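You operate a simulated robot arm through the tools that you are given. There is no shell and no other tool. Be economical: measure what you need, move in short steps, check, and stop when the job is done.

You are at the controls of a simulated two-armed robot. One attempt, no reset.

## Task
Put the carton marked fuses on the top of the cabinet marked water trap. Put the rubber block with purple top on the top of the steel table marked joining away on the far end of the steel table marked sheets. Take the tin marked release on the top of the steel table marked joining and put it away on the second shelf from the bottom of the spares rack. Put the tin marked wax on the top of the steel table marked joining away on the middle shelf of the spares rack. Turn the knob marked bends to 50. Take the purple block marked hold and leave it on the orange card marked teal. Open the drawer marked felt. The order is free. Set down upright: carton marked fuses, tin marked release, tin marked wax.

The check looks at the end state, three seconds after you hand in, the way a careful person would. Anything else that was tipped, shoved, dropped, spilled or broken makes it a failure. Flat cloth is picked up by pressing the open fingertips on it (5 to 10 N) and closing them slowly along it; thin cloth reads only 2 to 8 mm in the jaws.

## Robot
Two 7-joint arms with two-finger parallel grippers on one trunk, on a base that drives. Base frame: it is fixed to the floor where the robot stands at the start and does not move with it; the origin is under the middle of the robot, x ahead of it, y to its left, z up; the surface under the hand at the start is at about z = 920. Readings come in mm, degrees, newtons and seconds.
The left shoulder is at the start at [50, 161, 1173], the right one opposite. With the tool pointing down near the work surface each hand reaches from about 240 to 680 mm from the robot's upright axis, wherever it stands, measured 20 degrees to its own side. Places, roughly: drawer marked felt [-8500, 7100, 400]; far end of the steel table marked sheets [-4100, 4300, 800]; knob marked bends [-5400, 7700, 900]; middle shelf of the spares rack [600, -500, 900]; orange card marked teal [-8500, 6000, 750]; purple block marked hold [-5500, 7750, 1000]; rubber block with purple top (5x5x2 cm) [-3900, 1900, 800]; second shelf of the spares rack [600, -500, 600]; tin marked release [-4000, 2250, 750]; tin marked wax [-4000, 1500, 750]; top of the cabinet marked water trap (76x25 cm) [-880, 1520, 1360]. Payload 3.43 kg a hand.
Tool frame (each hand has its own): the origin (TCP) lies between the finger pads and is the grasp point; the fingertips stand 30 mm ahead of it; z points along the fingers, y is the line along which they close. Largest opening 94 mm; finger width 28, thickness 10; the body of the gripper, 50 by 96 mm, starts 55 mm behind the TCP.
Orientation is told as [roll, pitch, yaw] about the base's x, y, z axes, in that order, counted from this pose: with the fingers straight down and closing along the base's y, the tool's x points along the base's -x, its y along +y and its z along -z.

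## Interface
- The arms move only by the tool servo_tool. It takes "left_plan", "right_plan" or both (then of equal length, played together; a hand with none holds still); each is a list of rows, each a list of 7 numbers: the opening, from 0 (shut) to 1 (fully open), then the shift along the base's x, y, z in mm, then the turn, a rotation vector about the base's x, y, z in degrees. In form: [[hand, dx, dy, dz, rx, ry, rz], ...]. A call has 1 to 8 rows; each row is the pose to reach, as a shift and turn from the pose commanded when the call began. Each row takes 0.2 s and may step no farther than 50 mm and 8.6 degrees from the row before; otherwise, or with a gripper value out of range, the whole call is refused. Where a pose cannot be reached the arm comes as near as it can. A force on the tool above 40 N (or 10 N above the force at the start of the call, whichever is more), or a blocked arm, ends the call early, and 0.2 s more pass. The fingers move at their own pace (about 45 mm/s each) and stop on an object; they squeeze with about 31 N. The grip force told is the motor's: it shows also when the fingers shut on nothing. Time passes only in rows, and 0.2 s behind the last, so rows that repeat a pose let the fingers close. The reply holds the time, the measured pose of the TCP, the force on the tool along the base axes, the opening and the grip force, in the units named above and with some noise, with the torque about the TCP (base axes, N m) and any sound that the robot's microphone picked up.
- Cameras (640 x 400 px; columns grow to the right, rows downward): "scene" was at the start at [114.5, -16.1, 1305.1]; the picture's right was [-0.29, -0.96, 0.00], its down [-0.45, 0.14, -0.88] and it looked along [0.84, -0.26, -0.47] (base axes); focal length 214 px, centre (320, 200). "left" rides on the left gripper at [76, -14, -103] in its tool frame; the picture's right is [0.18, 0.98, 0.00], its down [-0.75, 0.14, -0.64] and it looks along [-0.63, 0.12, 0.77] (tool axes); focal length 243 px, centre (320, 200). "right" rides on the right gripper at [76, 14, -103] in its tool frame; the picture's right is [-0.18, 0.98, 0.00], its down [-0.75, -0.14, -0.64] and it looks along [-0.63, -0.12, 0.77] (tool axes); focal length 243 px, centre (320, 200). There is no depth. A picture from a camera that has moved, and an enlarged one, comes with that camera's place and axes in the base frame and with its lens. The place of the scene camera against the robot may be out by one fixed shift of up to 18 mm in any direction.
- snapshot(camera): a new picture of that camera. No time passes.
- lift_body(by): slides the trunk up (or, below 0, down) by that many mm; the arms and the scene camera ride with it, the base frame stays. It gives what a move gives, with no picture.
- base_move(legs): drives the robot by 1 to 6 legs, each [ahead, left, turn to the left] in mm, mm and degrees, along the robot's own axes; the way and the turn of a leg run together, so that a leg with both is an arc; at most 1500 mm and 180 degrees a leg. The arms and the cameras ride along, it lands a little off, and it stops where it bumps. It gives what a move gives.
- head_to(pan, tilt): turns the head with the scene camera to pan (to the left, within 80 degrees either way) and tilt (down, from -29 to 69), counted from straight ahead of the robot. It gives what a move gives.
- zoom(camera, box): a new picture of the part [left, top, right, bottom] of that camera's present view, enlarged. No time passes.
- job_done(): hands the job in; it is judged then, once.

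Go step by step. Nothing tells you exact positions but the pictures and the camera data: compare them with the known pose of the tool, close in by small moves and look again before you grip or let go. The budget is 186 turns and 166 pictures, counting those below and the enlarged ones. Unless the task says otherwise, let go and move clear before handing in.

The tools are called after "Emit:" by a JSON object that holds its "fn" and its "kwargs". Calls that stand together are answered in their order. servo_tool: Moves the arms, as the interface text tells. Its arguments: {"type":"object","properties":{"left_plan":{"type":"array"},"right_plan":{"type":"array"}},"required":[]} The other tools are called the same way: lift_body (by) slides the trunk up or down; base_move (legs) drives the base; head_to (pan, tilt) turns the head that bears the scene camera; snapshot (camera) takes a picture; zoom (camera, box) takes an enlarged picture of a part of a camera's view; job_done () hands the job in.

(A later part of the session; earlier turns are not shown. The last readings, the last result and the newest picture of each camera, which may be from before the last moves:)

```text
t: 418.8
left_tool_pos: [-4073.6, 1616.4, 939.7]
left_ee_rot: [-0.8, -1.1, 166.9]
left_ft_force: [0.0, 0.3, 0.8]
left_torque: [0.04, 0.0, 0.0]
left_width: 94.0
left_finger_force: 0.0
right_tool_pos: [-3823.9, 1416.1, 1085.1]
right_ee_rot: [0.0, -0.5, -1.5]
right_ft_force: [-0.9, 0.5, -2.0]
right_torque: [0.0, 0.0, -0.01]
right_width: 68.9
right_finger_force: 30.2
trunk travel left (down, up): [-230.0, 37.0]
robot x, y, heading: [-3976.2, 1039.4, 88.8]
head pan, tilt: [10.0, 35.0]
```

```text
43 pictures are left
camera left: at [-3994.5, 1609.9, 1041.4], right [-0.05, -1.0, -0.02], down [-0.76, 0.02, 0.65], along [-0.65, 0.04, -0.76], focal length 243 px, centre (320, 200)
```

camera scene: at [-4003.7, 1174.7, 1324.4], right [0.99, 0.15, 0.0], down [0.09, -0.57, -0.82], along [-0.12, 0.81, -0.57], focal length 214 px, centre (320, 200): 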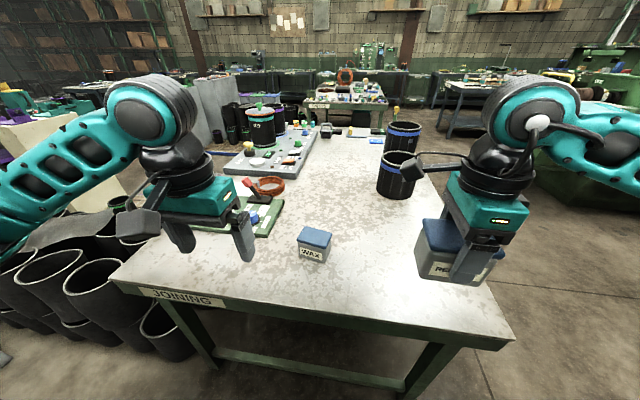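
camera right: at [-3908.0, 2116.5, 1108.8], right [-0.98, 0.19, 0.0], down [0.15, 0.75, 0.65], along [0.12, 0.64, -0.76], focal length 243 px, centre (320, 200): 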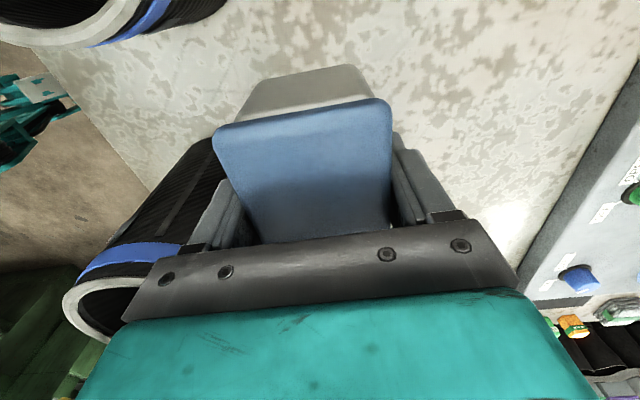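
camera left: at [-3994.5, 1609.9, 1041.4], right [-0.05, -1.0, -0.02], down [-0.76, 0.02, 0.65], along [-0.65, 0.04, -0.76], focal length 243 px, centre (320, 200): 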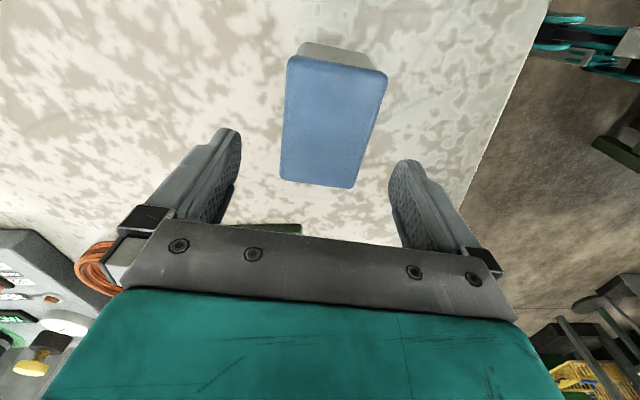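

Emit:
{"fn": "servo_tool", "kwargs": {"left_plan": [[1, 2, -8, -30, 0, 0, 0], [1, 2, -8, -60, 0, 0, 0], [1, 2, -8, -82, 0, 0, 0], [1, 2, -8, -92, 0, 0, 0], [1, 2, -8, -92, 0, 0, 0]]}}

Emit:
{"fn": "snapshot", "kwargs": {"camera": "left"}}

```text
t: 420.0
left_tool_pos: [-4071.4, 1607.8, 847.1]
left_ee_rot: [-0.7, -1.2, 166.7]
left_ft_force: [0.1, -0.4, -0.2]
left_torque: [0.01, -0.01, 0.01]
left_width: 94.2
left_finger_force: 0.0
right_tool_pos: [-3824.1, 1416.6, 1085.3]
right_ee_rot: [0.1, -0.5, -1.6]
right_ft_force: [-0.3, -0.7, -2.5]
right_torque: [0.03, 0.02, 0.01]
right_width: 69.1
right_finger_force: 31.2
trunk travel left (down, up): [-230.0, 37.0]
robot x, y, heading: [-3980.9, 1036.4, 88.4]
head pan, tilt: [10.0, 35.0]
```

```text
42 pictures are left
camera left: at [-3992.6, 1601.0, 949.4], right [-0.05, -1.0, -0.02], down [-0.76, 0.02, 0.65], along [-0.65, 0.04, -0.76], focal length 243 px, centre (320, 200)
```

left: 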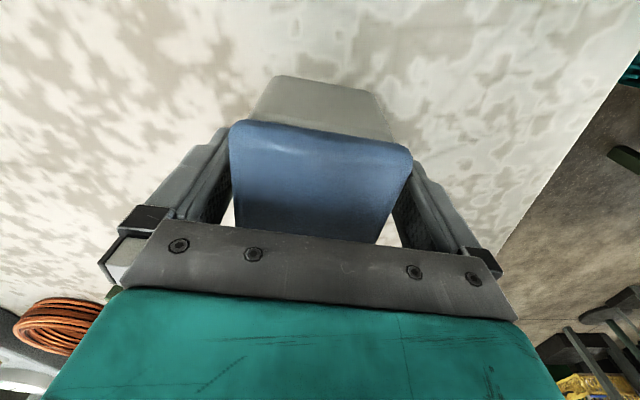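

Emit:
{"fn": "servo_tool", "kwargs": {"left_plan": [[0, 0, 0, 0, 0, 0, 0], [0, 0, 0, 0, 0, 0, 0], [0, 0, 0, 0, 0, 0, 0], [0, 0, 0, 0, 0, 0, 0], [0, 0, 0, 30, 0, 0, 0], [0, 0, 0, 75, 0, 0, 0], [0, 0, 0, 120, 0, 0, 0], [0, 0, 0, 160, 0, 0, 0]]}}

Emit:
{"fn": "snapshot", "kwargs": {"camera": "scene"}}

```text
t: 421.8
left_tool_pos: [-4072.1, 1608.1, 1006.9]
left_ee_rot: [-0.7, -1.2, 166.8]
left_ft_force: [0.6, -0.8, -4.0]
left_torque: [0.0, 0.03, -0.02]
left_width: 69.4
left_finger_force: 30.9
right_tool_pos: [-3823.0, 1416.7, 1084.7]
right_ee_rot: [0.0, -0.5, -1.5]
right_ft_force: [-0.1, -0.4, -3.1]
right_torque: [-0.01, 0.0, 0.01]
right_width: 69.1
right_finger_force: 31.0
trunk travel left (down, up): [-230.0, 37.0]
robot x, y, heading: [-3981.4, 1036.4, 88.5]
head pan, tilt: [10.0, 35.0]
```

```text
41 pictures are left
camera scene: at [-4003.2, 1174.5, 1324.3], right [0.99, 0.15, 0.0], down [0.09, -0.57, -0.82], along [-0.12, 0.81, -0.57], focal length 214 px, centre (320, 200)
```

scene: 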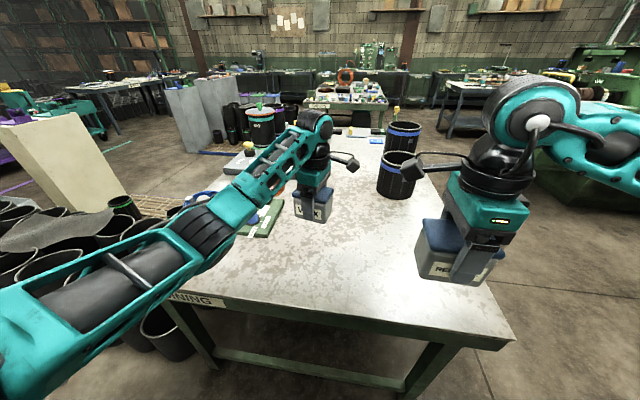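

Both tins held. Retract the left hand, back off from the table and drive back to the spares rack.

Emit:
{"fn": "servo_tool", "kwargs": {"left_plan": [[0, 0, -45, 20, 0, 0, 0], [0, -10, -90, 40, 0, 0, 0], [0, -25, -135, 60, 0, 0, 0], [0, -40, -180, 70, 0, 0, 0], [0, -50, -210, 80, 0, 0, 0]]}}

Emit:
{"fn": "base_move", "kwargs": {"legs": [[-90, 0, 0], [0, 0, -88.5], [1450, -200, 0], [1450, -180, 0]]}}

Emit:
{"fn": "head_to", "kwargs": {"pan": -15, "tilt": 15}}

Emit:
{"fn": "snapshot", "kwargs": {"camera": "scene"}}

```text
refused: row 2 steps farther than a row can; nothing moved
```

```text
t: 440.3
left_tool_pos: [-535.0, 669.6, 1006.0]
left_ee_rot: [-0.9, -1.1, 78.7]
left_ft_force: [0.5, -0.7, -2.8]
left_torque: [-0.01, 0.01, 0.02]
left_width: 69.3
left_finger_force: 30.6
right_tool_pos: [-717.6, 414.5, 1085.0]
right_ee_rot: [-0.1, -0.5, -89.5]
right_ft_force: [0.1, 0.5, -3.6]
right_torque: [-0.01, -0.01, 0.02]
right_width: 69.4
right_finger_force: 31.4
trunk travel left (down, up): [-230.0, 37.0]
robot x, y, heading: [-1103.2, 559.8, 0.7]
head pan, tilt: [10.0, 35.0]
```

```text
t: 441.2
left_tool_pos: [-535.1, 669.3, 1006.6]
left_ee_rot: [-0.8, -1.2, 78.6]
left_ft_force: [0.5, -0.3, -3.4]
left_torque: [0.0, 0.0, -0.02]
left_width: 69.4
left_finger_force: 31.3
right_tool_pos: [-719.0, 413.6, 1084.6]
right_ee_rot: [0.0, -0.5, -89.4]
right_ft_force: [-0.4, -0.2, -3.0]
right_torque: [0.04, 0.0, -0.02]
right_width: 69.1
right_finger_force: 30.9
trunk travel left (down, up): [-230.0, 37.0]
robot x, y, heading: [-1105.4, 556.1, 0.6]
head pan, tilt: [-15.0, 15.0]
```

```text
40 pictures are left
camera scene: at [-984.7, 544.2, 1356.2], right [-0.25, -0.97, 0.0], down [-0.25, 0.06, -0.97], along [0.94, -0.24, -0.26], focal length 214 px, centre (320, 200)
```

scene: 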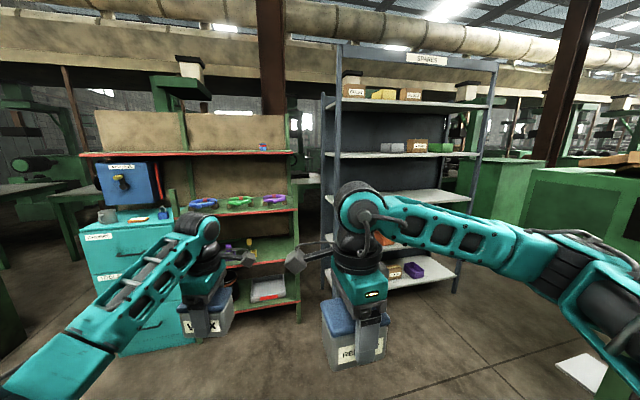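

Emit:
{"fn": "servo_tool", "kwargs": {"left_plan": [[0, -40, 0, 15, 0, 0, 0], [0, -80, 0, 30, 0, 0, 0], [0, -120, 5, 45, 0, 0, 0], [0, -160, 10, 60, 0, 0, 0], [0, -190, 15, 75, 0, 0, 0]]}}

Emit:
{"fn": "base_move", "kwargs": {"legs": [[600, 0, -0.6], [0, -900, 0]]}}

Emit:
{"fn": "head_to", "kwargs": {"pan": 0, "tilt": 20}}

Emit:
{"fn": "snapshot", "kwargs": {"camera": "scene"}}

```text
t: 442.4
left_tool_pos: [-728.0, 683.0, 1083.0]
left_ee_rot: [-0.7, -1.0, 78.8]
left_ft_force: [-0.4, -0.2, -2.7]
left_torque: [-0.05, -0.02, 0.0]
left_width: 69.0
left_finger_force: 30.5
right_tool_pos: [-718.8, 413.9, 1084.7]
right_ee_rot: [0.1, -0.5, -89.5]
right_ft_force: [-0.8, -0.3, -3.1]
right_torque: [0.0, 0.0, 0.01]
right_width: 69.0
right_finger_force: 30.8
trunk travel left (down, up): [-230.0, 37.0]
robot x, y, heading: [-1103.9, 555.9, 0.6]
head pan, tilt: [-15.0, 15.0]
```

```text
t: 451.2
left_tool_pos: [-117.3, 23.5, 1081.5]
left_ee_rot: [-0.7, -1.0, 77.5]
left_ft_force: [0.5, 1.0, -2.6]
left_torque: [-0.02, 0.03, -0.01]
left_width: 68.9
left_finger_force: 30.8
right_tool_pos: [-113.6, -245.2, 1084.6]
right_ee_rot: [-0.2, -0.7, -90.5]
right_ft_force: [0.0, -0.2, -2.7]
right_torque: [0.0, 0.0, 0.01]
right_width: 69.1
right_finger_force: 31.4
trunk travel left (down, up): [-230.0, 37.0]
robot x, y, heading: [-494.4, -92.6, -0.6]
head pan, tilt: [-15.0, 15.0]
stopped in leg 2: the robot was blocked; the commanded pose is now the measured one
```

```text
t: 452.0
left_tool_pos: [-116.8, 24.1, 1083.1]
left_ee_rot: [-0.8, -1.1, 77.6]
left_ft_force: [0.0, 0.9, -2.7]
left_torque: [-0.07, 0.01, 0.0]
left_width: 69.2
left_finger_force: 30.9
right_tool_pos: [-113.7, -245.0, 1085.2]
right_ee_rot: [0.0, -0.6, -90.8]
right_ft_force: [-0.6, 0.1, -2.6]
right_torque: [0.02, -0.02, 0.01]
right_width: 69.5
right_finger_force: 31.4
trunk travel left (down, up): [-230.0, 37.0]
robot x, y, heading: [-495.0, -92.5, -0.4]
head pan, tilt: [0.0, 20.0]
```

```text
39 pictures are left
camera scene: at [-375.5, -85.4, 1348.2], right [-0.01, -1.0, 0.0], down [-0.34, 0.0, -0.94], along [0.94, -0.01, -0.34], focal length 214 px, centre (320, 200)
```

scene: 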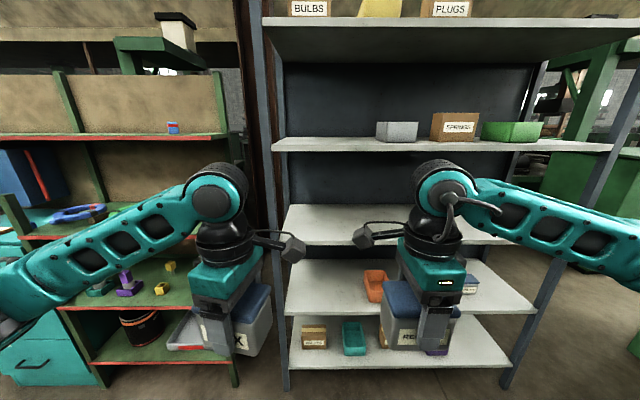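

Emit:
{"fn": "head_to", "kwargs": {"pan": -75, "tilt": 25}}

Emit:
{"fn": "snapshot", "kwargs": {"camera": "scene"}}

```text
t: 453.4
left_tool_pos: [-117.9, 23.2, 1082.1]
left_ee_rot: [-0.8, -0.9, 77.5]
left_ft_force: [0.3, -0.4, -2.4]
left_torque: [-0.03, 0.0, -0.05]
left_width: 69.4
left_finger_force: 30.9
right_tool_pos: [-113.8, -245.0, 1084.5]
right_ee_rot: [0.0, -0.6, -90.7]
right_ft_force: [0.3, -0.5, -3.1]
right_torque: [-0.03, 0.01, -0.02]
right_width: 69.1
right_finger_force: 31.0
trunk travel left (down, up): [-230.0, 37.0]
robot x, y, heading: [-499.4, -94.7, -0.5]
head pan, tilt: [-75.0, 25.0]
```

```text
38 pictures are left
camera scene: at [-445.4, -173.8, 1340.1], right [-0.97, -0.25, 0.0], down [-0.11, 0.41, -0.91], along [0.23, -0.88, -0.42], focal length 214 px, centre (320, 200)
```

scene: 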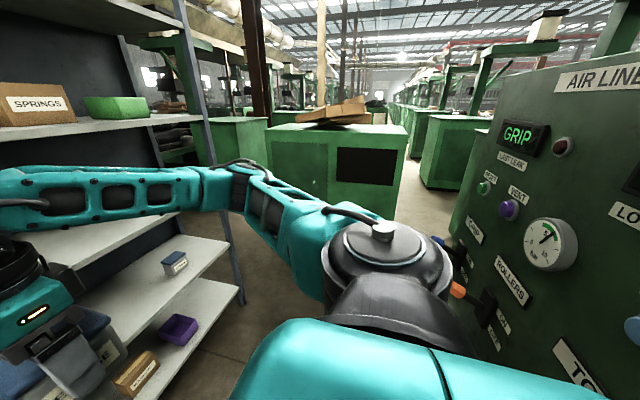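

A machine panel is just behind on my right. Move forward clear of it, then strafe right to the middle of the rack.

Emit:
{"fn": "base_move", "kwargs": {"legs": [[230, 0, 0.5], [0, -280, 0]]}}

Emit:
{"fn": "snapshot", "kwargs": {"camera": "scene"}}

Emit:
{"fn": "head_to", "kwargs": {"pan": 0, "tilt": 35}}

Emit:
{"fn": "snapshot", "kwargs": {"camera": "scene"}}

```text
t: 457.8
left_tool_pos: [113.4, -251.9, 1081.6]
left_ee_rot: [-0.8, -1.2, 78.0]
left_ft_force: [-0.1, 0.0, -3.0]
left_torque: [-0.03, -0.02, 0.02]
left_width: 68.9
left_finger_force: 31.3
right_tool_pos: [120.0, -521.6, 1084.8]
right_ee_rot: [-0.1, -0.6, -90.1]
right_ft_force: [-1.1, 0.4, -3.3]
right_torque: [0.01, -0.02, -0.02]
right_width: 69.2
right_finger_force: 31.0
trunk travel left (down, up): [-230.0, 37.0]
robot x, y, heading: [-264.7, -376.4, -0.1]
head pan, tilt: [-75.0, 25.0]
```

```text
37 pictures are left
camera scene: at [-212.4, -452.2, 1340.1], right [-0.97, -0.26, 0.0], down [-0.11, 0.41, -0.91], along [0.24, -0.88, -0.42], focal length 214 px, centre (320, 200)
```

scene: 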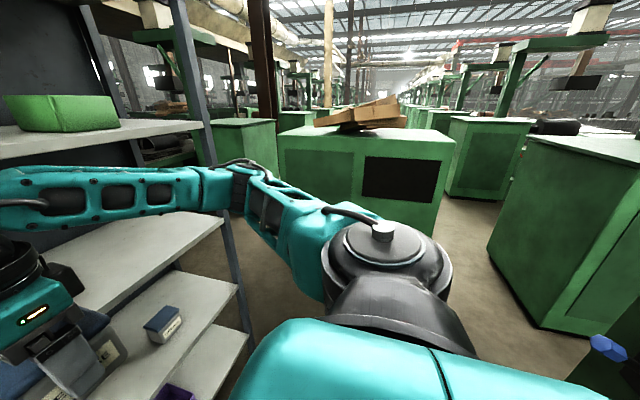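

```text
t: 459.3
left_tool_pos: [113.7, -252.2, 1082.1]
left_ee_rot: [-0.9, -1.0, 78.0]
left_ft_force: [-0.7, 0.0, -2.3]
left_torque: [-0.01, 0.02, -0.03]
left_width: 69.4
left_finger_force: 30.9
right_tool_pos: [120.2, -520.3, 1085.1]
right_ee_rot: [-0.1, -0.6, -90.1]
right_ft_force: [0.2, -1.1, -2.8]
right_torque: [0.04, -0.02, 0.02]
right_width: 69.1
right_finger_force: 30.6
trunk travel left (down, up): [-230.0, 37.0]
robot x, y, heading: [-264.8, -370.4, 0.1]
head pan, tilt: [0.0, 35.0]
```

```text
36 pictures are left
camera scene: at [-148.3, -363.0, 1324.3], right [0.0, -1.0, 0.0], down [-0.57, 0.0, -0.82], along [0.82, 0.0, -0.57], focal length 214 px, centre (320, 200)
```

scene: 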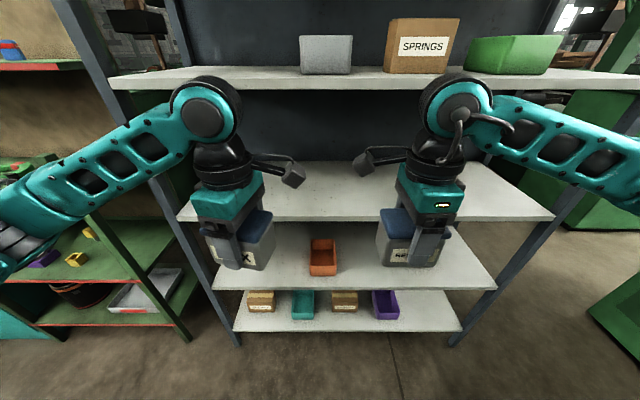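

Shelves: middle at 920, second at ≈551, front edge x ≈ 345. I put the wax tin first on the empty middle shelf: lower trunk so the tin's bottom is just above 920, drive in and extend the left hand.

Emit:
{"fn": "lift_body", "kwargs": {"by": -98}}

Emit:
{"fn": "base_move", "kwargs": {"legs": [[140, 0, 0]]}}

Emit:
{"fn": "servo_tool", "kwargs": {"left_plan": [[0, 45, 0, 0, 0, 0, 0], [0, 90, 0, 0, 0, 0, 0], [0, 135, 0, 0, 0, 0, 0], [0, 170, 0, 0, 0, 0, 0]]}}

Emit:
{"fn": "snapshot", "kwargs": {"camera": "scene"}}

```text
t: 460.6
left_tool_pos: [114.2, -252.2, 983.4]
left_ee_rot: [-0.7, -1.0, 78.0]
left_ft_force: [0.5, 0.3, -3.2]
left_torque: [0.02, 0.01, -0.04]
left_width: 69.2
left_finger_force: 31.4
right_tool_pos: [119.7, -520.1, 987.0]
right_ee_rot: [0.0, -0.6, -90.1]
right_ft_force: [-0.2, 0.2, -3.6]
right_torque: [0.01, -0.01, -0.01]
right_width: 69.3
right_finger_force: 30.6
trunk travel left (down, up): [-132.0, 135.0]
robot x, y, heading: [-262.5, -373.7, 0.1]
head pan, tilt: [0.0, 35.0]
```

```text
t: 461.9
left_tool_pos: [252.2, -250.8, 984.2]
left_ee_rot: [-0.7, -1.0, 78.0]
left_ft_force: [0.3, 0.4, -3.5]
left_torque: [0.0, 0.03, -0.02]
left_width: 69.6
left_finger_force: 30.9
right_tool_pos: [259.1, -519.6, 986.8]
right_ee_rot: [0.1, -0.6, -90.1]
right_ft_force: [-0.9, -0.5, -3.7]
right_torque: [0.02, 0.01, -0.02]
right_width: 69.2
right_finger_force: 30.5
trunk travel left (down, up): [-132.0, 135.0]
robot x, y, heading: [-123.1, -372.6, 0.0]
head pan, tilt: [0.0, 35.0]
```

```text
t: 462.9
left_tool_pos: [422.2, -250.7, 983.9]
left_ee_rot: [-0.7, -1.1, 78.0]
left_ft_force: [0.7, 0.1, -3.2]
left_torque: [-0.04, 0.02, 0.01]
left_width: 69.0
left_finger_force: 31.0
right_tool_pos: [258.3, -520.8, 987.6]
right_ee_rot: [-0.1, -0.7, -90.1]
right_ft_force: [0.1, 0.3, -3.1]
right_torque: [-0.01, 0.0, -0.03]
right_width: 69.2
right_finger_force: 31.1
trunk travel left (down, up): [-132.0, 135.0]
robot x, y, heading: [-124.3, -372.3, 0.2]
head pan, tilt: [0.0, 35.0]
```

```text
35 pictures are left
camera scene: at [-9.5, -362.9, 1226.2], right [0.0, -1.0, 0.0], down [-0.57, 0.0, -0.82], along [0.82, 0.0, -0.57], focal length 214 px, centre (320, 200)
```

scene: 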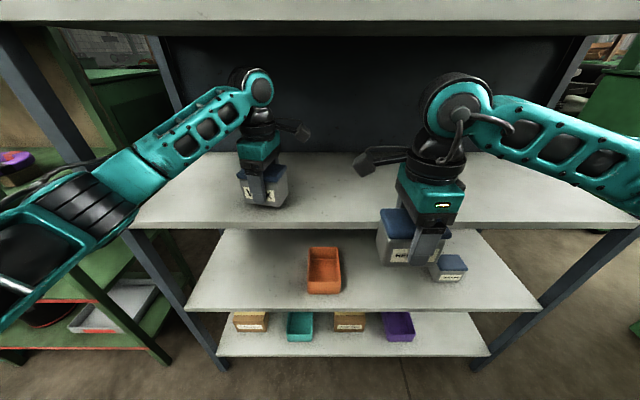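

Emit:
{"fn": "servo_tool", "kwargs": {"left_plan": [[0, 20, 0, 0, 0, 0, 0], [0, 20, 0, -6, 0, 0, 0], [0, 20, 0, -10, 0, 0, 0], [0, 20, 0, -13, 0, 0, 0], [0, 20, 0, -16, 0, 0, 0]]}}

Emit:
{"fn": "zoom", "kwargs": {"camera": "scene", "box": [200, 120, 360, 220]}}

```text
t: 464.1
left_tool_pos: [443.0, -251.9, 968.5]
left_ee_rot: [-0.6, -1.2, 78.0]
left_ft_force: [-0.5, -0.3, -1.7]
left_torque: [-0.02, -0.01, 0.03]
left_width: 68.9
left_finger_force: 30.9
right_tool_pos: [257.5, -518.4, 985.8]
right_ee_rot: [0.0, -0.6, -90.0]
right_ft_force: [-0.6, -0.8, -3.5]
right_torque: [0.03, 0.04, 0.02]
right_width: 69.5
right_finger_force: 31.0
trunk travel left (down, up): [-132.0, 135.0]
robot x, y, heading: [-124.0, -368.8, -0.0]
head pan, tilt: [0.0, 35.0]
```

```text
4.00 times, centred on (280, 170) of scene
camera zoom: at [-9.6, -362.7, 1226.3], right [0.0, -1.0, 0.0], down [-0.57, 0.0, -0.82], along [0.82, 0.0, -0.57], focal length 858 px, centre (480, 320)
```

zoom: 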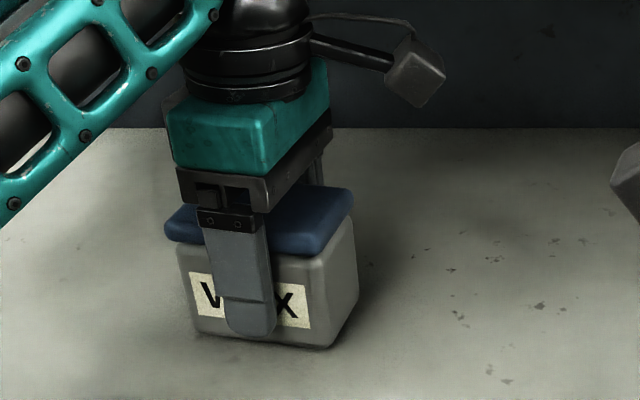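

Nearly down (force dropping). A few more mm until contact.

Emit:
{"fn": "servo_tool", "kwargs": {"left_plan": [[0, 0, 0, -2, 0, 0, 0], [0, 0, 0, -4, 0, 0, 0], [0, 0, 0, -5, 0, 0, 0]]}}

```text
t: 464.9
left_tool_pos: [444.0, -251.4, 965.8]
left_ee_rot: [-1.2, -1.0, 78.1]
left_ft_force: [7.2, 3.1, 19.2]
left_torque: [-0.01, 0.42, -0.02]
left_width: 69.5
left_finger_force: 31.3
right_tool_pos: [256.6, -520.4, 987.9]
right_ee_rot: [0.1, -0.6, -90.2]
right_ft_force: [-0.1, 0.6, -3.0]
right_torque: [0.0, 0.0, -0.02]
right_width: 68.9
right_finger_force: 31.5
trunk travel left (down, up): [-132.0, 135.0]
robot x, y, heading: [-124.8, -371.3, 0.0]
head pan, tilt: [0.0, 35.0]
```

Contact. Open, then slide the hand sideways along the tin's long side (no headroom to lift straight out), then withdraw.

Emit:
{"fn": "servo_tool", "kwargs": {"left_plan": [[0.3, 0, 0, 2, 0, 0, 0], [1, 0, 0, 3, 0, 0, 0], [1, 0, 0, 4, 0, 0, 0], [1, 0, 0, 4, 0, 0, 0]]}}

Emit:
{"fn": "snapshot", "kwargs": {"camera": "left"}}

```text
t: 465.9
left_tool_pos: [442.4, -250.7, 966.9]
left_ee_rot: [-0.7, -1.1, 77.9]
left_ft_force: [0.3, 0.3, 0.0]
left_torque: [0.0, -0.02, -0.02]
left_width: 94.1
left_finger_force: 0.0
right_tool_pos: [256.9, -519.5, 987.2]
right_ee_rot: [-0.1, -0.6, -90.1]
right_ft_force: [0.4, -0.3, -2.5]
right_torque: [-0.03, 0.02, -0.02]
right_width: 69.2
right_finger_force: 31.3
trunk travel left (down, up): [-132.0, 135.0]
robot x, y, heading: [-125.6, -378.3, -0.0]
head pan, tilt: [0.0, 35.0]
```

```text
33 pictures are left
camera left: at [439.3, -331.7, 1068.3], right [-1.0, 0.02, -0.02], down [0.01, 0.76, 0.65], along [0.03, 0.65, -0.76], focal length 243 px, centre (320, 200)
```

left: 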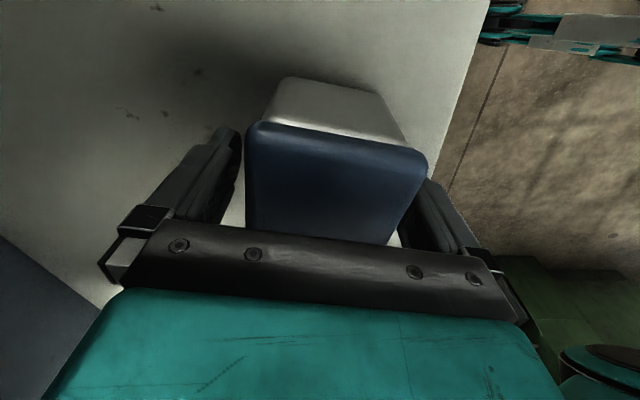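

Emit:
{"fn": "servo_tool", "kwargs": {"left_plan": [[1, -5, 1, 0, 0, 0, 0], [1, -1, 21, 0, 0, 0, 0], [1, 3, 41, 0, 0, 0, 0], [1, 8, 66, 0, 0, 0, 0], [1, 13, 91, 0, 0, 0, 0], [1, 18, 112, 0, 0, 0, 0], [1, 18, 120, 0, 0, 0, 0]]}}

Emit:
{"fn": "snapshot", "kwargs": {"camera": "scene"}}

```text
t: 467.5
left_tool_pos: [459.8, -130.7, 967.1]
left_ee_rot: [-0.8, -1.0, 77.9]
left_ft_force: [0.1, -0.8, 0.7]
left_torque: [-0.02, -0.01, 0.01]
left_width: 94.0
left_finger_force: 0.1
right_tool_pos: [257.6, -520.9, 987.2]
right_ee_rot: [0.0, -0.6, -90.0]
right_ft_force: [0.5, 0.1, -3.4]
right_torque: [0.0, 0.03, -0.01]
right_width: 69.1
right_finger_force: 30.9
trunk travel left (down, up): [-132.0, 135.0]
robot x, y, heading: [-125.7, -372.8, 0.0]
head pan, tilt: [0.0, 35.0]
```

```text
32 pictures are left
camera scene: at [-9.9, -362.7, 1226.4], right [0.0, -1.0, 0.0], down [-0.57, 0.0, -0.82], along [0.82, 0.0, -0.57], focal length 214 px, centre (320, 200)
```

scene: 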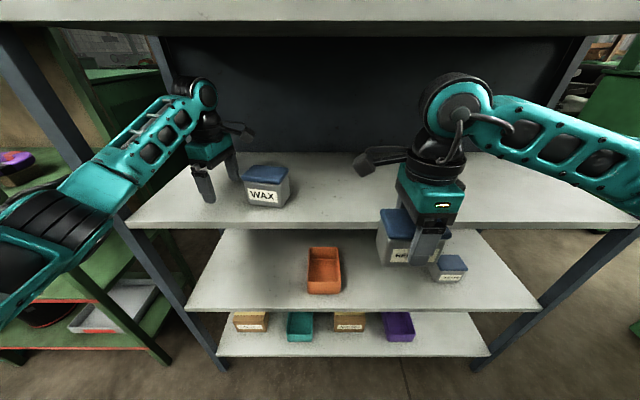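

Wax stands upright on the middle shelf. Back out.

Emit:
{"fn": "base_move", "kwargs": {"legs": [[-260, 0, 0]]}}

Emit:
{"fn": "servo_tool", "kwargs": {"left_plan": [[1, -45, 0, 0, 0, 0, 0], [1, -90, 0, 0, 0, 0, 0], [1, -135, 0, 0, 0, 0, 0], [1, -180, 0, 0, 0, 0, 0], [1, -220, 0, 0, 0, 0, 0]]}}

Emit:
{"fn": "lift_body", "kwargs": {"by": -132}}

Emit:
{"fn": "head_to", "kwargs": {"pan": -5, "tilt": 35}}

Emit:
{"fn": "snapshot", "kwargs": {"camera": "scene"}}

```text
t: 469.4
left_tool_pos: [201.9, -133.8, 966.7]
left_ee_rot: [-0.9, -1.1, 77.9]
left_ft_force: [-0.1, 0.2, 0.7]
left_torque: [-0.01, 0.0, 0.02]
left_width: 93.9
left_finger_force: 0.1
right_tool_pos: [-1.9, -522.1, 987.1]
right_ee_rot: [0.0, -0.5, -90.2]
right_ft_force: [0.0, 0.6, -3.3]
right_torque: [-0.02, 0.01, 0.01]
right_width: 69.0
right_finger_force: 31.4
trunk travel left (down, up): [-132.0, 135.0]
robot x, y, heading: [-385.7, -372.7, -0.3]
head pan, tilt: [0.0, 35.0]
```

```text
t: 470.6
left_tool_pos: [-18.1, -133.4, 969.2]
left_ee_rot: [-0.7, -1.0, 77.9]
left_ft_force: [-1.1, -0.1, -0.6]
left_torque: [-0.03, -0.03, -0.01]
left_width: 94.2
left_finger_force: 0.1
right_tool_pos: [0.7, -521.3, 987.3]
right_ee_rot: [0.0, -0.6, -90.2]
right_ft_force: [-0.1, 0.1, -3.0]
right_torque: [0.0, 0.05, 0.02]
right_width: 69.1
right_finger_force: 30.9
trunk travel left (down, up): [-132.0, 135.0]
robot x, y, heading: [-383.1, -373.0, -0.1]
head pan, tilt: [0.0, 35.0]
```

```text
t: 472.2
left_tool_pos: [-17.8, -132.6, 836.9]
left_ee_rot: [-0.8, -1.0, 77.7]
left_ft_force: [-0.1, -0.2, 0.8]
left_torque: [0.0, -0.01, -0.01]
left_width: 94.1
left_finger_force: 0.0
right_tool_pos: [0.1, -521.2, 855.5]
right_ee_rot: [0.1, -0.5, -90.3]
right_ft_force: [0.2, -1.3, -3.5]
right_torque: [-0.02, 0.01, -0.01]
right_width: 69.2
right_finger_force: 31.1
trunk travel left (down, up): [0.0, 267.0]
robot x, y, heading: [-384.4, -372.9, -0.1]
head pan, tilt: [0.0, 35.0]
```

```text
t: 472.9
left_tool_pos: [-17.8, -132.7, 835.7]
left_ee_rot: [-0.9, -1.0, 77.8]
left_ft_force: [-0.9, 0.2, -0.6]
left_torque: [0.0, 0.0, -0.01]
left_width: 93.7
left_finger_force: 0.1
right_tool_pos: [-0.0, -522.4, 854.3]
right_ee_rot: [0.0, -0.5, -90.3]
right_ft_force: [-0.6, 0.4, -3.2]
right_torque: [-0.01, -0.02, -0.02]
right_width: 69.3
right_finger_force: 31.4
trunk travel left (down, up): [0.0, 267.0]
robot x, y, heading: [-385.2, -370.8, 0.1]
head pan, tilt: [-5.0, 35.0]
```

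```text
31 pictures are left
camera scene: at [-267.8, -370.7, 1094.4], right [-0.09, -1.0, 0.0], down [-0.57, 0.05, -0.82], along [0.82, -0.07, -0.57], focal length 214 px, centre (320, 200)
```

scene: 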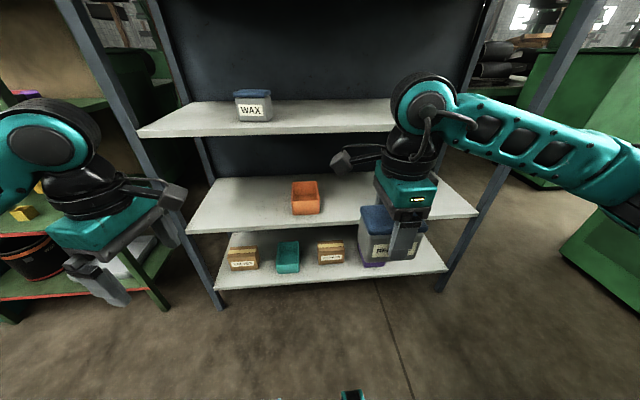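

To reach the second shelf I need the hand pitched forward, so I'll set the release tin temporarily on the middle shelf and re-grip it with a pitched hand. First raise and turn the hand to yaw 0.

Emit:
{"fn": "lift_body", "kwargs": {"by": 135}}

Emit:
{"fn": "servo_tool", "kwargs": {"right_plan": [[0, 0, -5, 0, 0, 0, 8.5], [0, 0, -10, 0, 0, 0, 17], [0, 0, -15, 0, 0, 0, 25.5], [0, 0, -20, 0, 0, 0, 34], [0, 0, -25, 0, 0, 0, 42.5], [0, 0, -30, 0, 0, 0, 51], [0, 0, -35, 0, 0, 0, 59.5], [0, 0, -40, 0, 0, 0, 68]]}}

Emit:
{"fn": "servo_tool", "kwargs": {"right_plan": [[0, 0, 0, 0, 0, 0, 8], [0, 0, 0, 0, 0, 0, 16], [0, 0, 0, 0, 0, 0, 22.2], [0, 40, 0, 0, 0, 0, 22.2], [0, 80, 0, 0, 0, 0, 22.2], [0, 100, 0, 0, 0, 0, 22.2]]}}

Emit:
{"fn": "base_move", "kwargs": {"legs": [[260, 0, 0]]}}

Emit:
{"fn": "snapshot", "kwargs": {"camera": "scene"}}

```text
t: 474.5
left_tool_pos: [-17.4, -133.0, 971.6]
left_ee_rot: [-0.8, -1.0, 77.8]
left_ft_force: [-0.3, 0.4, -0.1]
left_torque: [0.01, 0.03, 0.03]
left_width: 94.1
left_finger_force: 0.0
right_tool_pos: [0.0, -521.4, 988.7]
right_ee_rot: [-0.1, -0.6, -90.4]
right_ft_force: [0.4, 0.6, -3.8]
right_torque: [-0.03, -0.03, -0.01]
right_width: 69.1
right_finger_force: 31.0
trunk travel left (down, up): [-135.0, 132.0]
robot x, y, heading: [-380.8, -373.2, -0.1]
head pan, tilt: [-5.0, 35.0]
```

```text
t: 476.3
left_tool_pos: [-18.7, -132.3, 970.0]
left_ee_rot: [-0.8, -1.1, 77.8]
left_ft_force: [-1.0, 0.3, -0.8]
left_torque: [-0.01, 0.0, -0.02]
left_width: 94.0
left_finger_force: 0.1
right_tool_pos: [-1.1, -560.4, 989.4]
right_ee_rot: [0.0, -0.6, -22.1]
right_ft_force: [-0.6, 0.7, -3.3]
right_torque: [0.0, 0.04, 0.02]
right_width: 69.2
right_finger_force: 31.0
trunk travel left (down, up): [-135.0, 132.0]
robot x, y, heading: [-384.9, -378.0, -0.0]
head pan, tilt: [-5.0, 35.0]
```

```text
t: 477.7
left_tool_pos: [-17.0, -131.7, 970.5]
left_ee_rot: [-0.8, -0.9, 77.9]
left_ft_force: [-0.5, 0.8, 0.6]
left_torque: [-0.02, -0.02, 0.0]
left_width: 94.4
left_finger_force: 0.0
right_tool_pos: [100.6, -561.9, 988.9]
right_ee_rot: [0.0, -0.5, 0.0]
right_ft_force: [-0.2, -0.1, -2.6]
right_torque: [-0.01, 0.01, -0.02]
right_width: 69.1
right_finger_force: 30.6
trunk travel left (down, up): [-135.0, 132.0]
robot x, y, heading: [-384.4, -372.0, -0.0]
head pan, tilt: [-5.0, 35.0]
```

```text
t: 479.5
left_tool_pos: [236.9, -130.9, 971.1]
left_ee_rot: [-0.7, -1.0, 78.2]
left_ft_force: [0.6, 0.5, 0.4]
left_torque: [0.04, -0.03, -0.04]
left_width: 93.9
left_finger_force: 0.1
right_tool_pos: [354.6, -559.7, 990.3]
right_ee_rot: [-0.1, -0.6, 0.2]
right_ft_force: [-0.1, -0.2, -3.1]
right_torque: [0.02, 0.04, 0.03]
right_width: 69.2
right_finger_force: 30.2
trunk travel left (down, up): [-135.0, 132.0]
robot x, y, heading: [-125.2, -372.5, 0.2]
head pan, tilt: [-5.0, 35.0]
```

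```text
30 pictures are left
camera scene: at [-12.6, -370.0, 1229.3], right [-0.08, -1.0, 0.0], down [-0.57, 0.05, -0.82], along [0.82, -0.07, -0.57], focal length 214 px, centre (320, 200)
```

scene: 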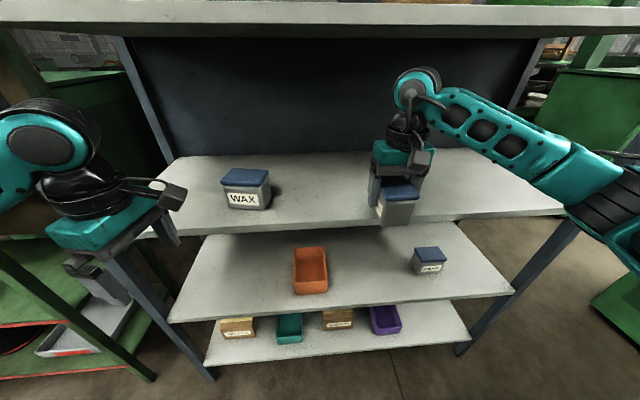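

Emit:
{"fn": "servo_tool", "kwargs": {"right_plan": [[0, 40, 0, -3, 0, 0, 0], [0, 70, 0, -5, 0, 0, 0], [0, 70, 0, -10, 0, 0, 0], [0, 70, 0, -13, 0, 0, 0], [0, 70, 0, -16, 0, 0, 0], [0, 70, 0, -18, 0, 0, 0]]}}

```text
t: 480.9
left_tool_pos: [236.6, -131.0, 972.2]
left_ee_rot: [-0.8, -1.0, 78.0]
left_ft_force: [0.7, -0.4, 0.0]
left_torque: [-0.02, -0.02, -0.01]
left_width: 94.0
left_finger_force: 0.1
right_tool_pos: [424.3, -559.1, 975.2]
right_ee_rot: [0.0, -0.8, 0.2]
right_ft_force: [3.1, -2.6, 7.1]
right_torque: [-0.25, 0.31, 0.12]
right_width: 69.2
right_finger_force: 31.1
trunk travel left (down, up): [-135.0, 132.0]
robot x, y, heading: [-126.0, -374.0, 0.2]
head pan, tilt: [-5.0, 35.0]
```

Emit:
{"fn": "servo_tool", "kwargs": {"right_plan": [[0.3, 0, 0, 2, 0, 0, 0], [1, 0, 0, 2, 0, 0, 0], [1, 0, 0, 2, 0, 0, 0], [1, -20, 0, 2, 0, 0, 0], [1, -55, 0, 2, 0, 0, 0], [1, -95, 0, 2, 0, 0, 0], [1, -135, 0, 2, 0, 0, 0], [1, -165, 0, 2, 0, 0, 0]]}}

Emit:
{"fn": "servo_tool", "kwargs": {"right_plan": [[1, 0, 0, 5, 0, -8, 0], [1, 0, 0, 10, 0, -16, 0], [1, 0, 0, 15, 0, -24, 0], [1, 0, 0, 20, 0, -32, 0], [1, 0, 0, 20, 0, -39, 0], [1, 0, 0, 20, 0, -45, 0]]}}

Emit:
{"fn": "snapshot", "kwargs": {"camera": "scene"}}

```text
t: 482.7
left_tool_pos: [236.0, -130.7, 971.7]
left_ee_rot: [-0.7, -1.1, 78.1]
left_ft_force: [-0.7, -0.6, 0.3]
left_torque: [0.01, -0.02, 0.0]
left_width: 93.8
left_finger_force: 0.1
right_tool_pos: [258.5, -560.3, 975.7]
right_ee_rot: [0.1, -0.6, 0.0]
right_ft_force: [-0.3, -0.5, -0.3]
right_torque: [0.02, 0.01, 0.0]
right_width: 93.8
right_finger_force: 0.1
trunk travel left (down, up): [-135.0, 132.0]
robot x, y, heading: [-128.6, -372.0, 0.2]
head pan, tilt: [-5.0, 35.0]
```

```text
t: 484.1
left_tool_pos: [234.6, -131.4, 970.8]
left_ee_rot: [-0.8, -1.1, 78.1]
left_ft_force: [-0.3, -0.8, 0.0]
left_torque: [0.02, 0.0, 0.01]
left_width: 94.1
left_finger_force: 0.1
right_tool_pos: [277.1, -556.5, 996.1]
right_ee_rot: [-0.1, -45.7, 0.2]
right_ft_force: [-0.7, 0.1, 0.1]
right_torque: [0.0, 0.02, 0.01]
right_width: 93.8
right_finger_force: 0.0
right hand out of reach, approached as far as the arm can: row 6
trunk travel left (down, up): [-135.0, 132.0]
robot x, y, heading: [-128.4, -369.5, -0.0]
head pan, tilt: [-5.0, 35.0]
```

```text
29 pictures are left
camera scene: at [-13.2, -369.9, 1229.4], right [-0.08, -1.0, 0.0], down [-0.57, 0.05, -0.82], along [0.82, -0.07, -0.57], focal length 214 px, centre (320, 200)
```

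scene: 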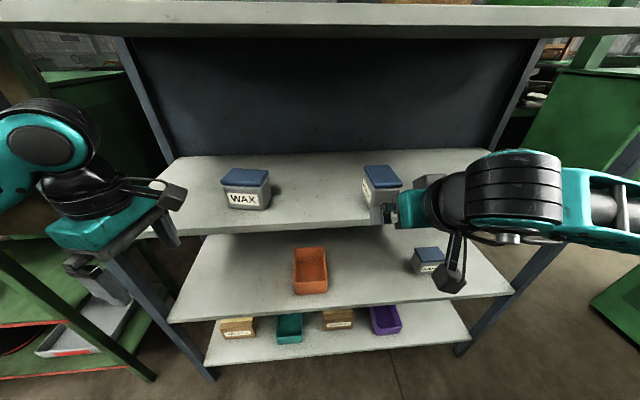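

Emit:
{"fn": "servo_tool", "kwargs": {"right_plan": [[1, 25, -2, -14, 0, 0, 0], [1, 50, -3, -26, 0, 0, 0], [1, 70, -3, -26, 0, 0, 0], [1, 70, -3, -26, 0, 0, 0]]}}

Emit:
{"fn": "snapshot", "kwargs": {"camera": "right"}}

```text
t: 485.1
left_tool_pos: [235.5, -130.3, 971.1]
left_ee_rot: [-0.8, -1.0, 78.2]
left_ft_force: [0.1, -0.5, 0.2]
left_torque: [0.01, -0.02, 0.03]
left_width: 93.9
left_finger_force: 0.1
right_tool_pos: [345.8, -559.1, 970.5]
right_ee_rot: [-0.2, -45.6, 0.3]
right_ft_force: [0.0, -0.2, -0.4]
right_torque: [0.01, 0.01, 0.01]
right_width: 94.1
right_finger_force: 0.0
trunk travel left (down, up): [-135.0, 132.0]
robot x, y, heading: [-127.4, -374.7, 0.4]
head pan, tilt: [-5.0, 35.0]
```

```text
28 pictures are left
camera right: at [219.4, -545.2, 988.1], right [0.13, 0.98, 0.13], down [0.07, -0.14, 0.99], along [0.99, -0.12, -0.09], focal length 243 px, centre (320, 200)
```

right: 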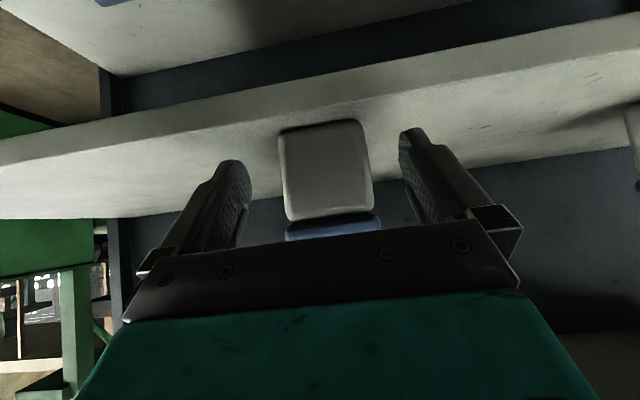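

Emit:
{"fn": "servo_tool", "kwargs": {"right_plan": [[1, 35, 0, 0, 0, 0, 0], [1, 70, 0, -2, 0, 0, 0], [1, 70, 0, -2, 0, 0, 0], [0, 70, 0, -2, 0, 0, 0], [0, 70, 0, -2, 0, 0, 0], [0, 70, 0, -2, 0, 0, 0], [0, 70, 0, -2, 0, 0, 0]]}}

Emit:
{"fn": "snapshot", "kwargs": {"camera": "scene"}}

```text
t: 486.7
left_tool_pos: [235.3, -130.8, 970.6]
left_ee_rot: [-0.8, -1.0, 78.1]
left_ft_force: [-0.4, -0.4, -0.7]
left_torque: [0.0, 0.02, -0.01]
left_width: 93.9
left_finger_force: 0.0
right_tool_pos: [415.9, -558.0, 967.1]
right_ee_rot: [-0.2, -45.6, 0.3]
right_ft_force: [1.0, 1.2, 0.1]
right_torque: [0.01, -0.09, -0.02]
right_width: 69.0
right_finger_force: 30.2
trunk travel left (down, up): [-135.0, 132.0]
robot x, y, heading: [-129.3, -372.1, 0.4]
head pan, tilt: [-5.0, 35.0]
```

```text
27 pictures are left
camera scene: at [-13.1, -369.9, 1229.4], right [-0.08, -1.0, 0.0], down [-0.57, 0.05, -0.82], along [0.82, -0.07, -0.57], focal length 214 px, centre (320, 200)
```

scene: 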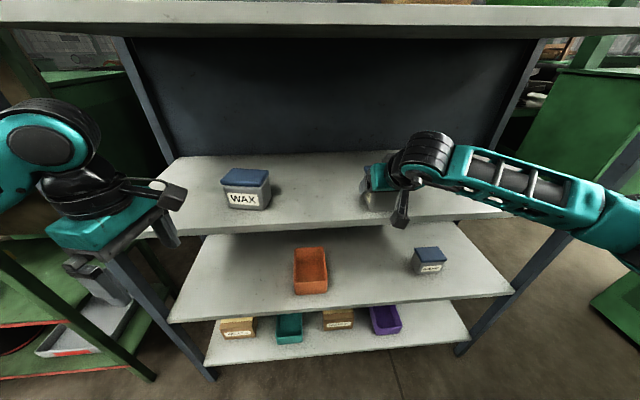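

Gripped. Lift, back out, lower the trunk, and bring the hand to second-shelf height.

Emit:
{"fn": "servo_tool", "kwargs": {"right_plan": [[0, 0, 0, 10, 0, 0, 0], [0, 0, 0, 25, 0, 0, 0], [0, 0, 0, 30, 0, 0, 0]]}}

Emit:
{"fn": "base_move", "kwargs": {"legs": [[-260, 0, 0]]}}

Emit:
{"fn": "lift_body", "kwargs": {"by": -135}}

Emit:
{"fn": "servo_tool", "kwargs": {"right_plan": [[0, 0, 0, -40, 0, 0, 0], [0, 0, 0, -80, 0, 0, 0], [0, 0, 0, -120, 0, 0, 0], [0, 0, 0, -160, 0, 0, 0], [0, 0, 0, -200, 0, 0, 0], [0, 0, 0, -235, 0, 0, 0], [0, 0, 0, -235, 0, 0, 0]]}}

Emit:
{"fn": "snapshot", "kwargs": {"camera": "scene"}}

```text
t: 487.5
left_tool_pos: [236.3, -130.8, 971.7]
left_ee_rot: [-0.8, -1.1, 78.0]
left_ft_force: [0.4, -0.6, 0.4]
left_torque: [0.0, -0.05, 0.0]
left_width: 93.9
left_finger_force: 0.1
right_tool_pos: [417.1, -558.6, 997.7]
right_ee_rot: [-0.2, -45.7, 0.3]
right_ft_force: [0.2, -0.2, -2.8]
right_torque: [0.0, 0.0, 0.0]
right_width: 69.2
right_finger_force: 31.0
trunk travel left (down, up): [-135.0, 132.0]
robot x, y, heading: [-129.5, -369.5, -0.1]
head pan, tilt: [-5.0, 35.0]
```

```text
t: 489.4
left_tool_pos: [-30.7, -130.1, 970.4]
left_ee_rot: [-0.8, -1.1, 78.2]
left_ft_force: [0.5, -0.3, 0.6]
left_torque: [-0.02, -0.01, -0.01]
left_width: 94.0
left_finger_force: 0.0
right_tool_pos: [152.4, -557.9, 998.4]
right_ee_rot: [-0.2, -45.6, 0.3]
right_ft_force: [0.1, 0.1, -2.7]
right_torque: [0.01, 0.02, 0.02]
right_width: 69.1
right_finger_force: 30.9
trunk travel left (down, up): [-135.0, 132.0]
robot x, y, heading: [-395.2, -371.6, 0.4]
head pan, tilt: [-5.0, 35.0]
```

```text
t: 491.1
left_tool_pos: [-29.3, -131.3, 836.9]
left_ee_rot: [-0.8, -1.2, 78.2]
left_ft_force: [0.2, -0.1, 0.3]
left_torque: [0.02, -0.03, 0.0]
left_width: 94.0
left_finger_force: 0.2
right_tool_pos: [153.5, -558.5, 863.6]
right_ee_rot: [-0.2, -45.7, 0.3]
right_ft_force: [-0.3, 0.4, -2.2]
right_torque: [0.0, 0.03, 0.0]
right_width: 69.2
right_finger_force: 30.9
trunk travel left (down, up): [0.0, 267.0]
robot x, y, heading: [-394.3, -373.4, 0.1]
head pan, tilt: [-5.0, 35.0]
```

```text
t: 492.7
left_tool_pos: [-29.0, -131.1, 836.7]
left_ee_rot: [-0.8, -1.0, 78.2]
left_ft_force: [0.5, 0.4, -0.4]
left_torque: [0.04, 0.01, 0.01]
left_width: 94.3
left_finger_force: 0.1
right_tool_pos: [152.0, -557.6, 628.4]
right_ee_rot: [-0.2, -45.6, 0.3]
right_ft_force: [-0.3, 0.0, -2.2]
right_torque: [-0.01, 0.03, -0.02]
right_width: 69.2
right_finger_force: 31.1
trunk travel left (down, up): [0.0, 267.0]
robot x, y, heading: [-391.9, -372.5, 0.1]
head pan, tilt: [-5.0, 35.0]
```

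```text
26 pictures are left
camera scene: at [-277.5, -370.8, 1094.3], right [-0.08, -1.0, 0.0], down [-0.57, 0.05, -0.82], along [0.82, -0.07, -0.57], focal length 214 px, centre (320, 200)
```

scene: 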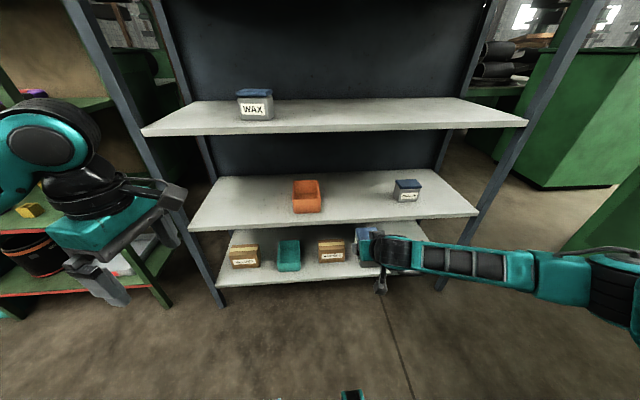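

Emit:
{"fn": "base_move", "kwargs": {"legs": [[272, 0, 0]]}}

Emit:
{"fn": "snapshot", "kwargs": {"camera": "scene"}}

Emit:
{"fn": "snapshot", "kwargs": {"camera": "right"}}

```text
t: 494.6
left_tool_pos: [239.1, -129.4, 835.6]
left_ee_rot: [-0.8, -1.1, 78.2]
left_ft_force: [-0.4, -0.4, 0.0]
left_torque: [-0.01, -0.04, 0.04]
left_width: 93.9
left_finger_force: 0.1
right_tool_pos: [419.1, -556.5, 627.8]
right_ee_rot: [-0.3, -45.5, 0.4]
right_ft_force: [0.1, -0.3, -2.9]
right_torque: [-0.02, 0.04, -0.05]
right_width: 69.1
right_finger_force: 30.6
trunk travel left (down, up): [0.0, 267.0]
robot x, y, heading: [-123.9, -375.5, 0.2]
head pan, tilt: [-5.0, 35.0]
```

```text
25 pictures are left
camera scene: at [-9.5, -369.0, 1094.3], right [-0.08, -1.0, 0.0], down [-0.57, 0.05, -0.82], along [0.82, -0.07, -0.57], focal length 214 px, centre (320, 200)
```

scene: 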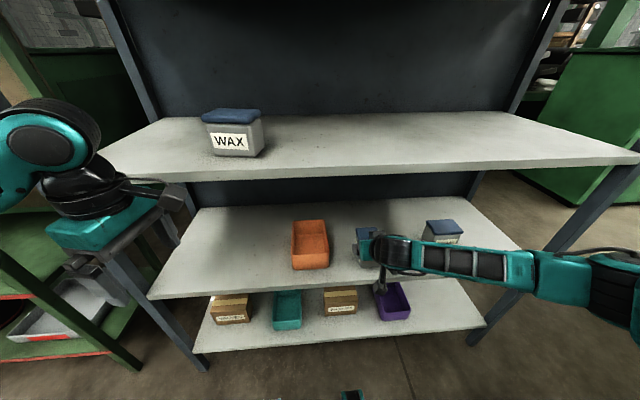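

```text
24 pictures are left
camera right: at [293.1, -542.2, 646.6], right [0.12, 0.98, 0.13], down [0.07, -0.14, 0.99], along [0.99, -0.11, -0.09], focal length 243 px, centre (320, 200)
```

right: 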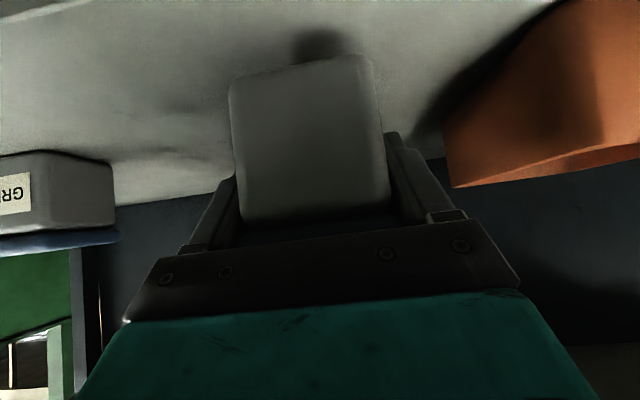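

Emit:
{"fn": "servo_tool", "kwargs": {"right_plan": [[0, 8, 0, -12, 0, 0, 0], [0, 8, 0, -22, 0, 0, 0], [0, 8, 0, -26, 0, 0, 0], [0, 8, 0, -29, 0, 0, 0], [0, 8, 0, -32, 0, 0, 0]]}}

```text
t: 495.8
left_tool_pos: [237.6, -127.8, 837.0]
left_ee_rot: [-0.9, -1.0, 78.3]
left_ft_force: [-0.5, 0.0, 0.3]
left_torque: [-0.01, -0.01, 0.01]
left_width: 94.3
left_finger_force: 0.2
right_tool_pos: [429.7, -554.5, 602.3]
right_ee_rot: [-0.1, -46.2, 0.3]
right_ft_force: [-3.5, -1.0, 28.7]
right_torque: [0.08, 0.75, 0.0]
right_width: 69.1
right_finger_force: 30.9
trunk travel left (down, up): [0.0, 267.0]
robot x, y, heading: [-123.9, -374.9, 0.4]
head pan, tilt: [-5.0, 35.0]
```

Contact. Ease up, open, and withdraw backwards.

Emit:
{"fn": "servo_tool", "kwargs": {"right_plan": [[0, 0, 0, 3, 0, 0, 0], [0.4, 0, 0, 4, 0, 0, 0], [1, 0, 0, 4, 0, 0, 0], [1, 0, 0, 4, 0, 0, 0], [1, -15, 0, 6, 0, 0, 0], [1, -40, 0, 10, 0, 0, 0]]}}

Emit:
{"fn": "snapshot", "kwargs": {"camera": "right"}}

```text
t: 497.2
left_tool_pos: [239.7, -129.0, 836.0]
left_ee_rot: [-0.8, -0.9, 78.3]
left_ft_force: [0.4, -0.1, -0.2]
left_torque: [-0.01, 0.0, 0.02]
left_width: 94.2
left_finger_force: 0.1
right_tool_pos: [415.3, -560.5, 605.6]
right_ee_rot: [-0.2, -45.3, 0.5]
right_ft_force: [-0.3, 0.5, -0.3]
right_torque: [-0.01, 0.03, -0.02]
right_width: 94.1
right_finger_force: 0.0
right hand out of reach, approached as far as the arm can: row 5, 6
trunk travel left (down, up): [0.0, 267.0]
robot x, y, heading: [-124.2, -371.7, 0.3]
head pan, tilt: [-5.0, 35.0]
```

```text
23 pictures are left
camera right: at [287.9, -546.0, 624.3], right [0.13, 0.98, 0.13], down [0.07, -0.14, 0.99], along [0.99, -0.11, -0.09], focal length 243 px, centre (320, 200)
```

right: 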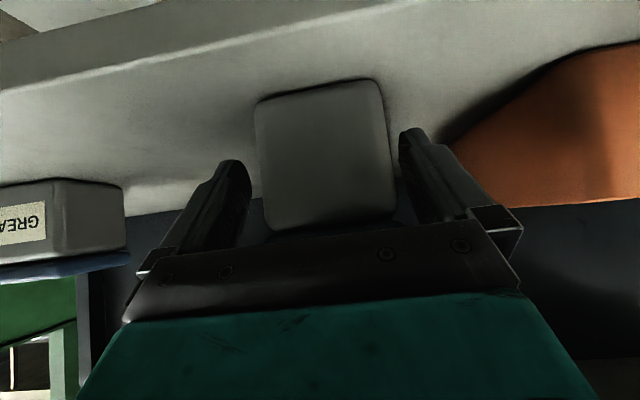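

Emit:
{"fn": "base_move", "kwargs": {"legs": [[-300, 0, 0]]}}

Emit:
{"fn": "snapshot", "kwargs": {"camera": "scene"}}

```text
t: 499.2
left_tool_pos: [-33.0, -133.4, 835.4]
left_ee_rot: [-0.8, -1.1, 77.8]
left_ft_force: [0.3, -0.1, -0.3]
left_torque: [0.01, 0.01, 0.01]
left_width: 94.0
left_finger_force: 0.1
right_tool_pos: [140.7, -565.4, 605.2]
right_ee_rot: [-0.2, -45.4, 0.0]
right_ft_force: [-0.7, 0.0, 0.3]
right_torque: [0.0, -0.05, 0.02]
right_width: 93.8
right_finger_force: 0.1
trunk travel left (down, up): [0.0, 267.0]
robot x, y, heading: [-403.3, -367.7, 0.1]
head pan, tilt: [-5.0, 35.0]
stopped in leg 1: the robot was blocked; the commanded pose is now the measured one
```

```text
22 pictures are left
camera scene: at [-282.5, -370.8, 1094.4], right [-0.09, -1.0, 0.0], down [-0.57, 0.05, -0.82], along [0.82, -0.07, -0.57], focal length 214 px, centre (320, 200)
```

scene: 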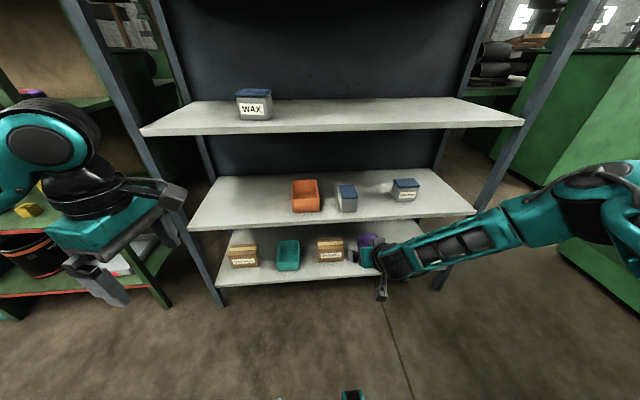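

All goods are placed; I ease forward off the thing behind me and take a last close look.

Emit:
{"fn": "base_move", "kwargs": {"legs": [[40, 0, 0]]}}

Emit:
{"fn": "zoom", "kwargs": {"camera": "scene", "box": [200, 70, 460, 240]}}

```text
t: 500.1
left_tool_pos: [6.7, -132.0, 837.1]
left_ee_rot: [-0.7, -1.1, 77.9]
left_ft_force: [-0.3, 0.5, -0.2]
left_torque: [0.0, -0.02, -0.04]
left_width: 94.2
left_finger_force: 0.0
right_tool_pos: [180.6, -564.4, 606.5]
right_ee_rot: [-0.2, -45.4, -0.1]
right_ft_force: [0.7, 1.1, -0.7]
right_torque: [-0.01, 0.01, -0.02]
right_width: 94.1
right_finger_force: 0.0
trunk travel left (down, up): [0.0, 267.0]
robot x, y, heading: [-360.5, -371.2, 0.0]
head pan, tilt: [-5.0, 35.0]
```

```text
2.35 times, centred on (330, 155) of scene
camera zoom: at [-242.7, -370.7, 1094.4], right [-0.09, -1.0, 0.0], down [-0.57, 0.05, -0.82], along [0.82, -0.07, -0.57], focal length 505 px, centre (296, 306)
```

zoom: 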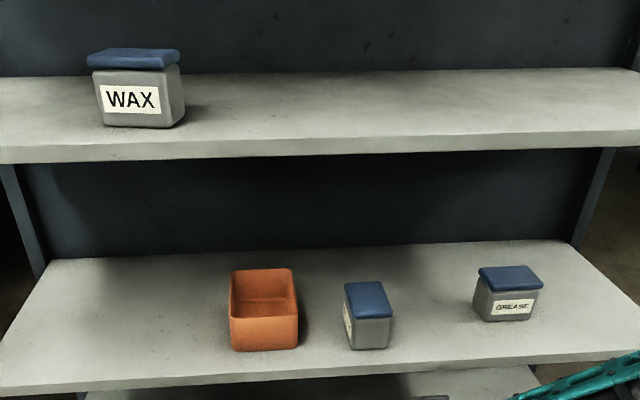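

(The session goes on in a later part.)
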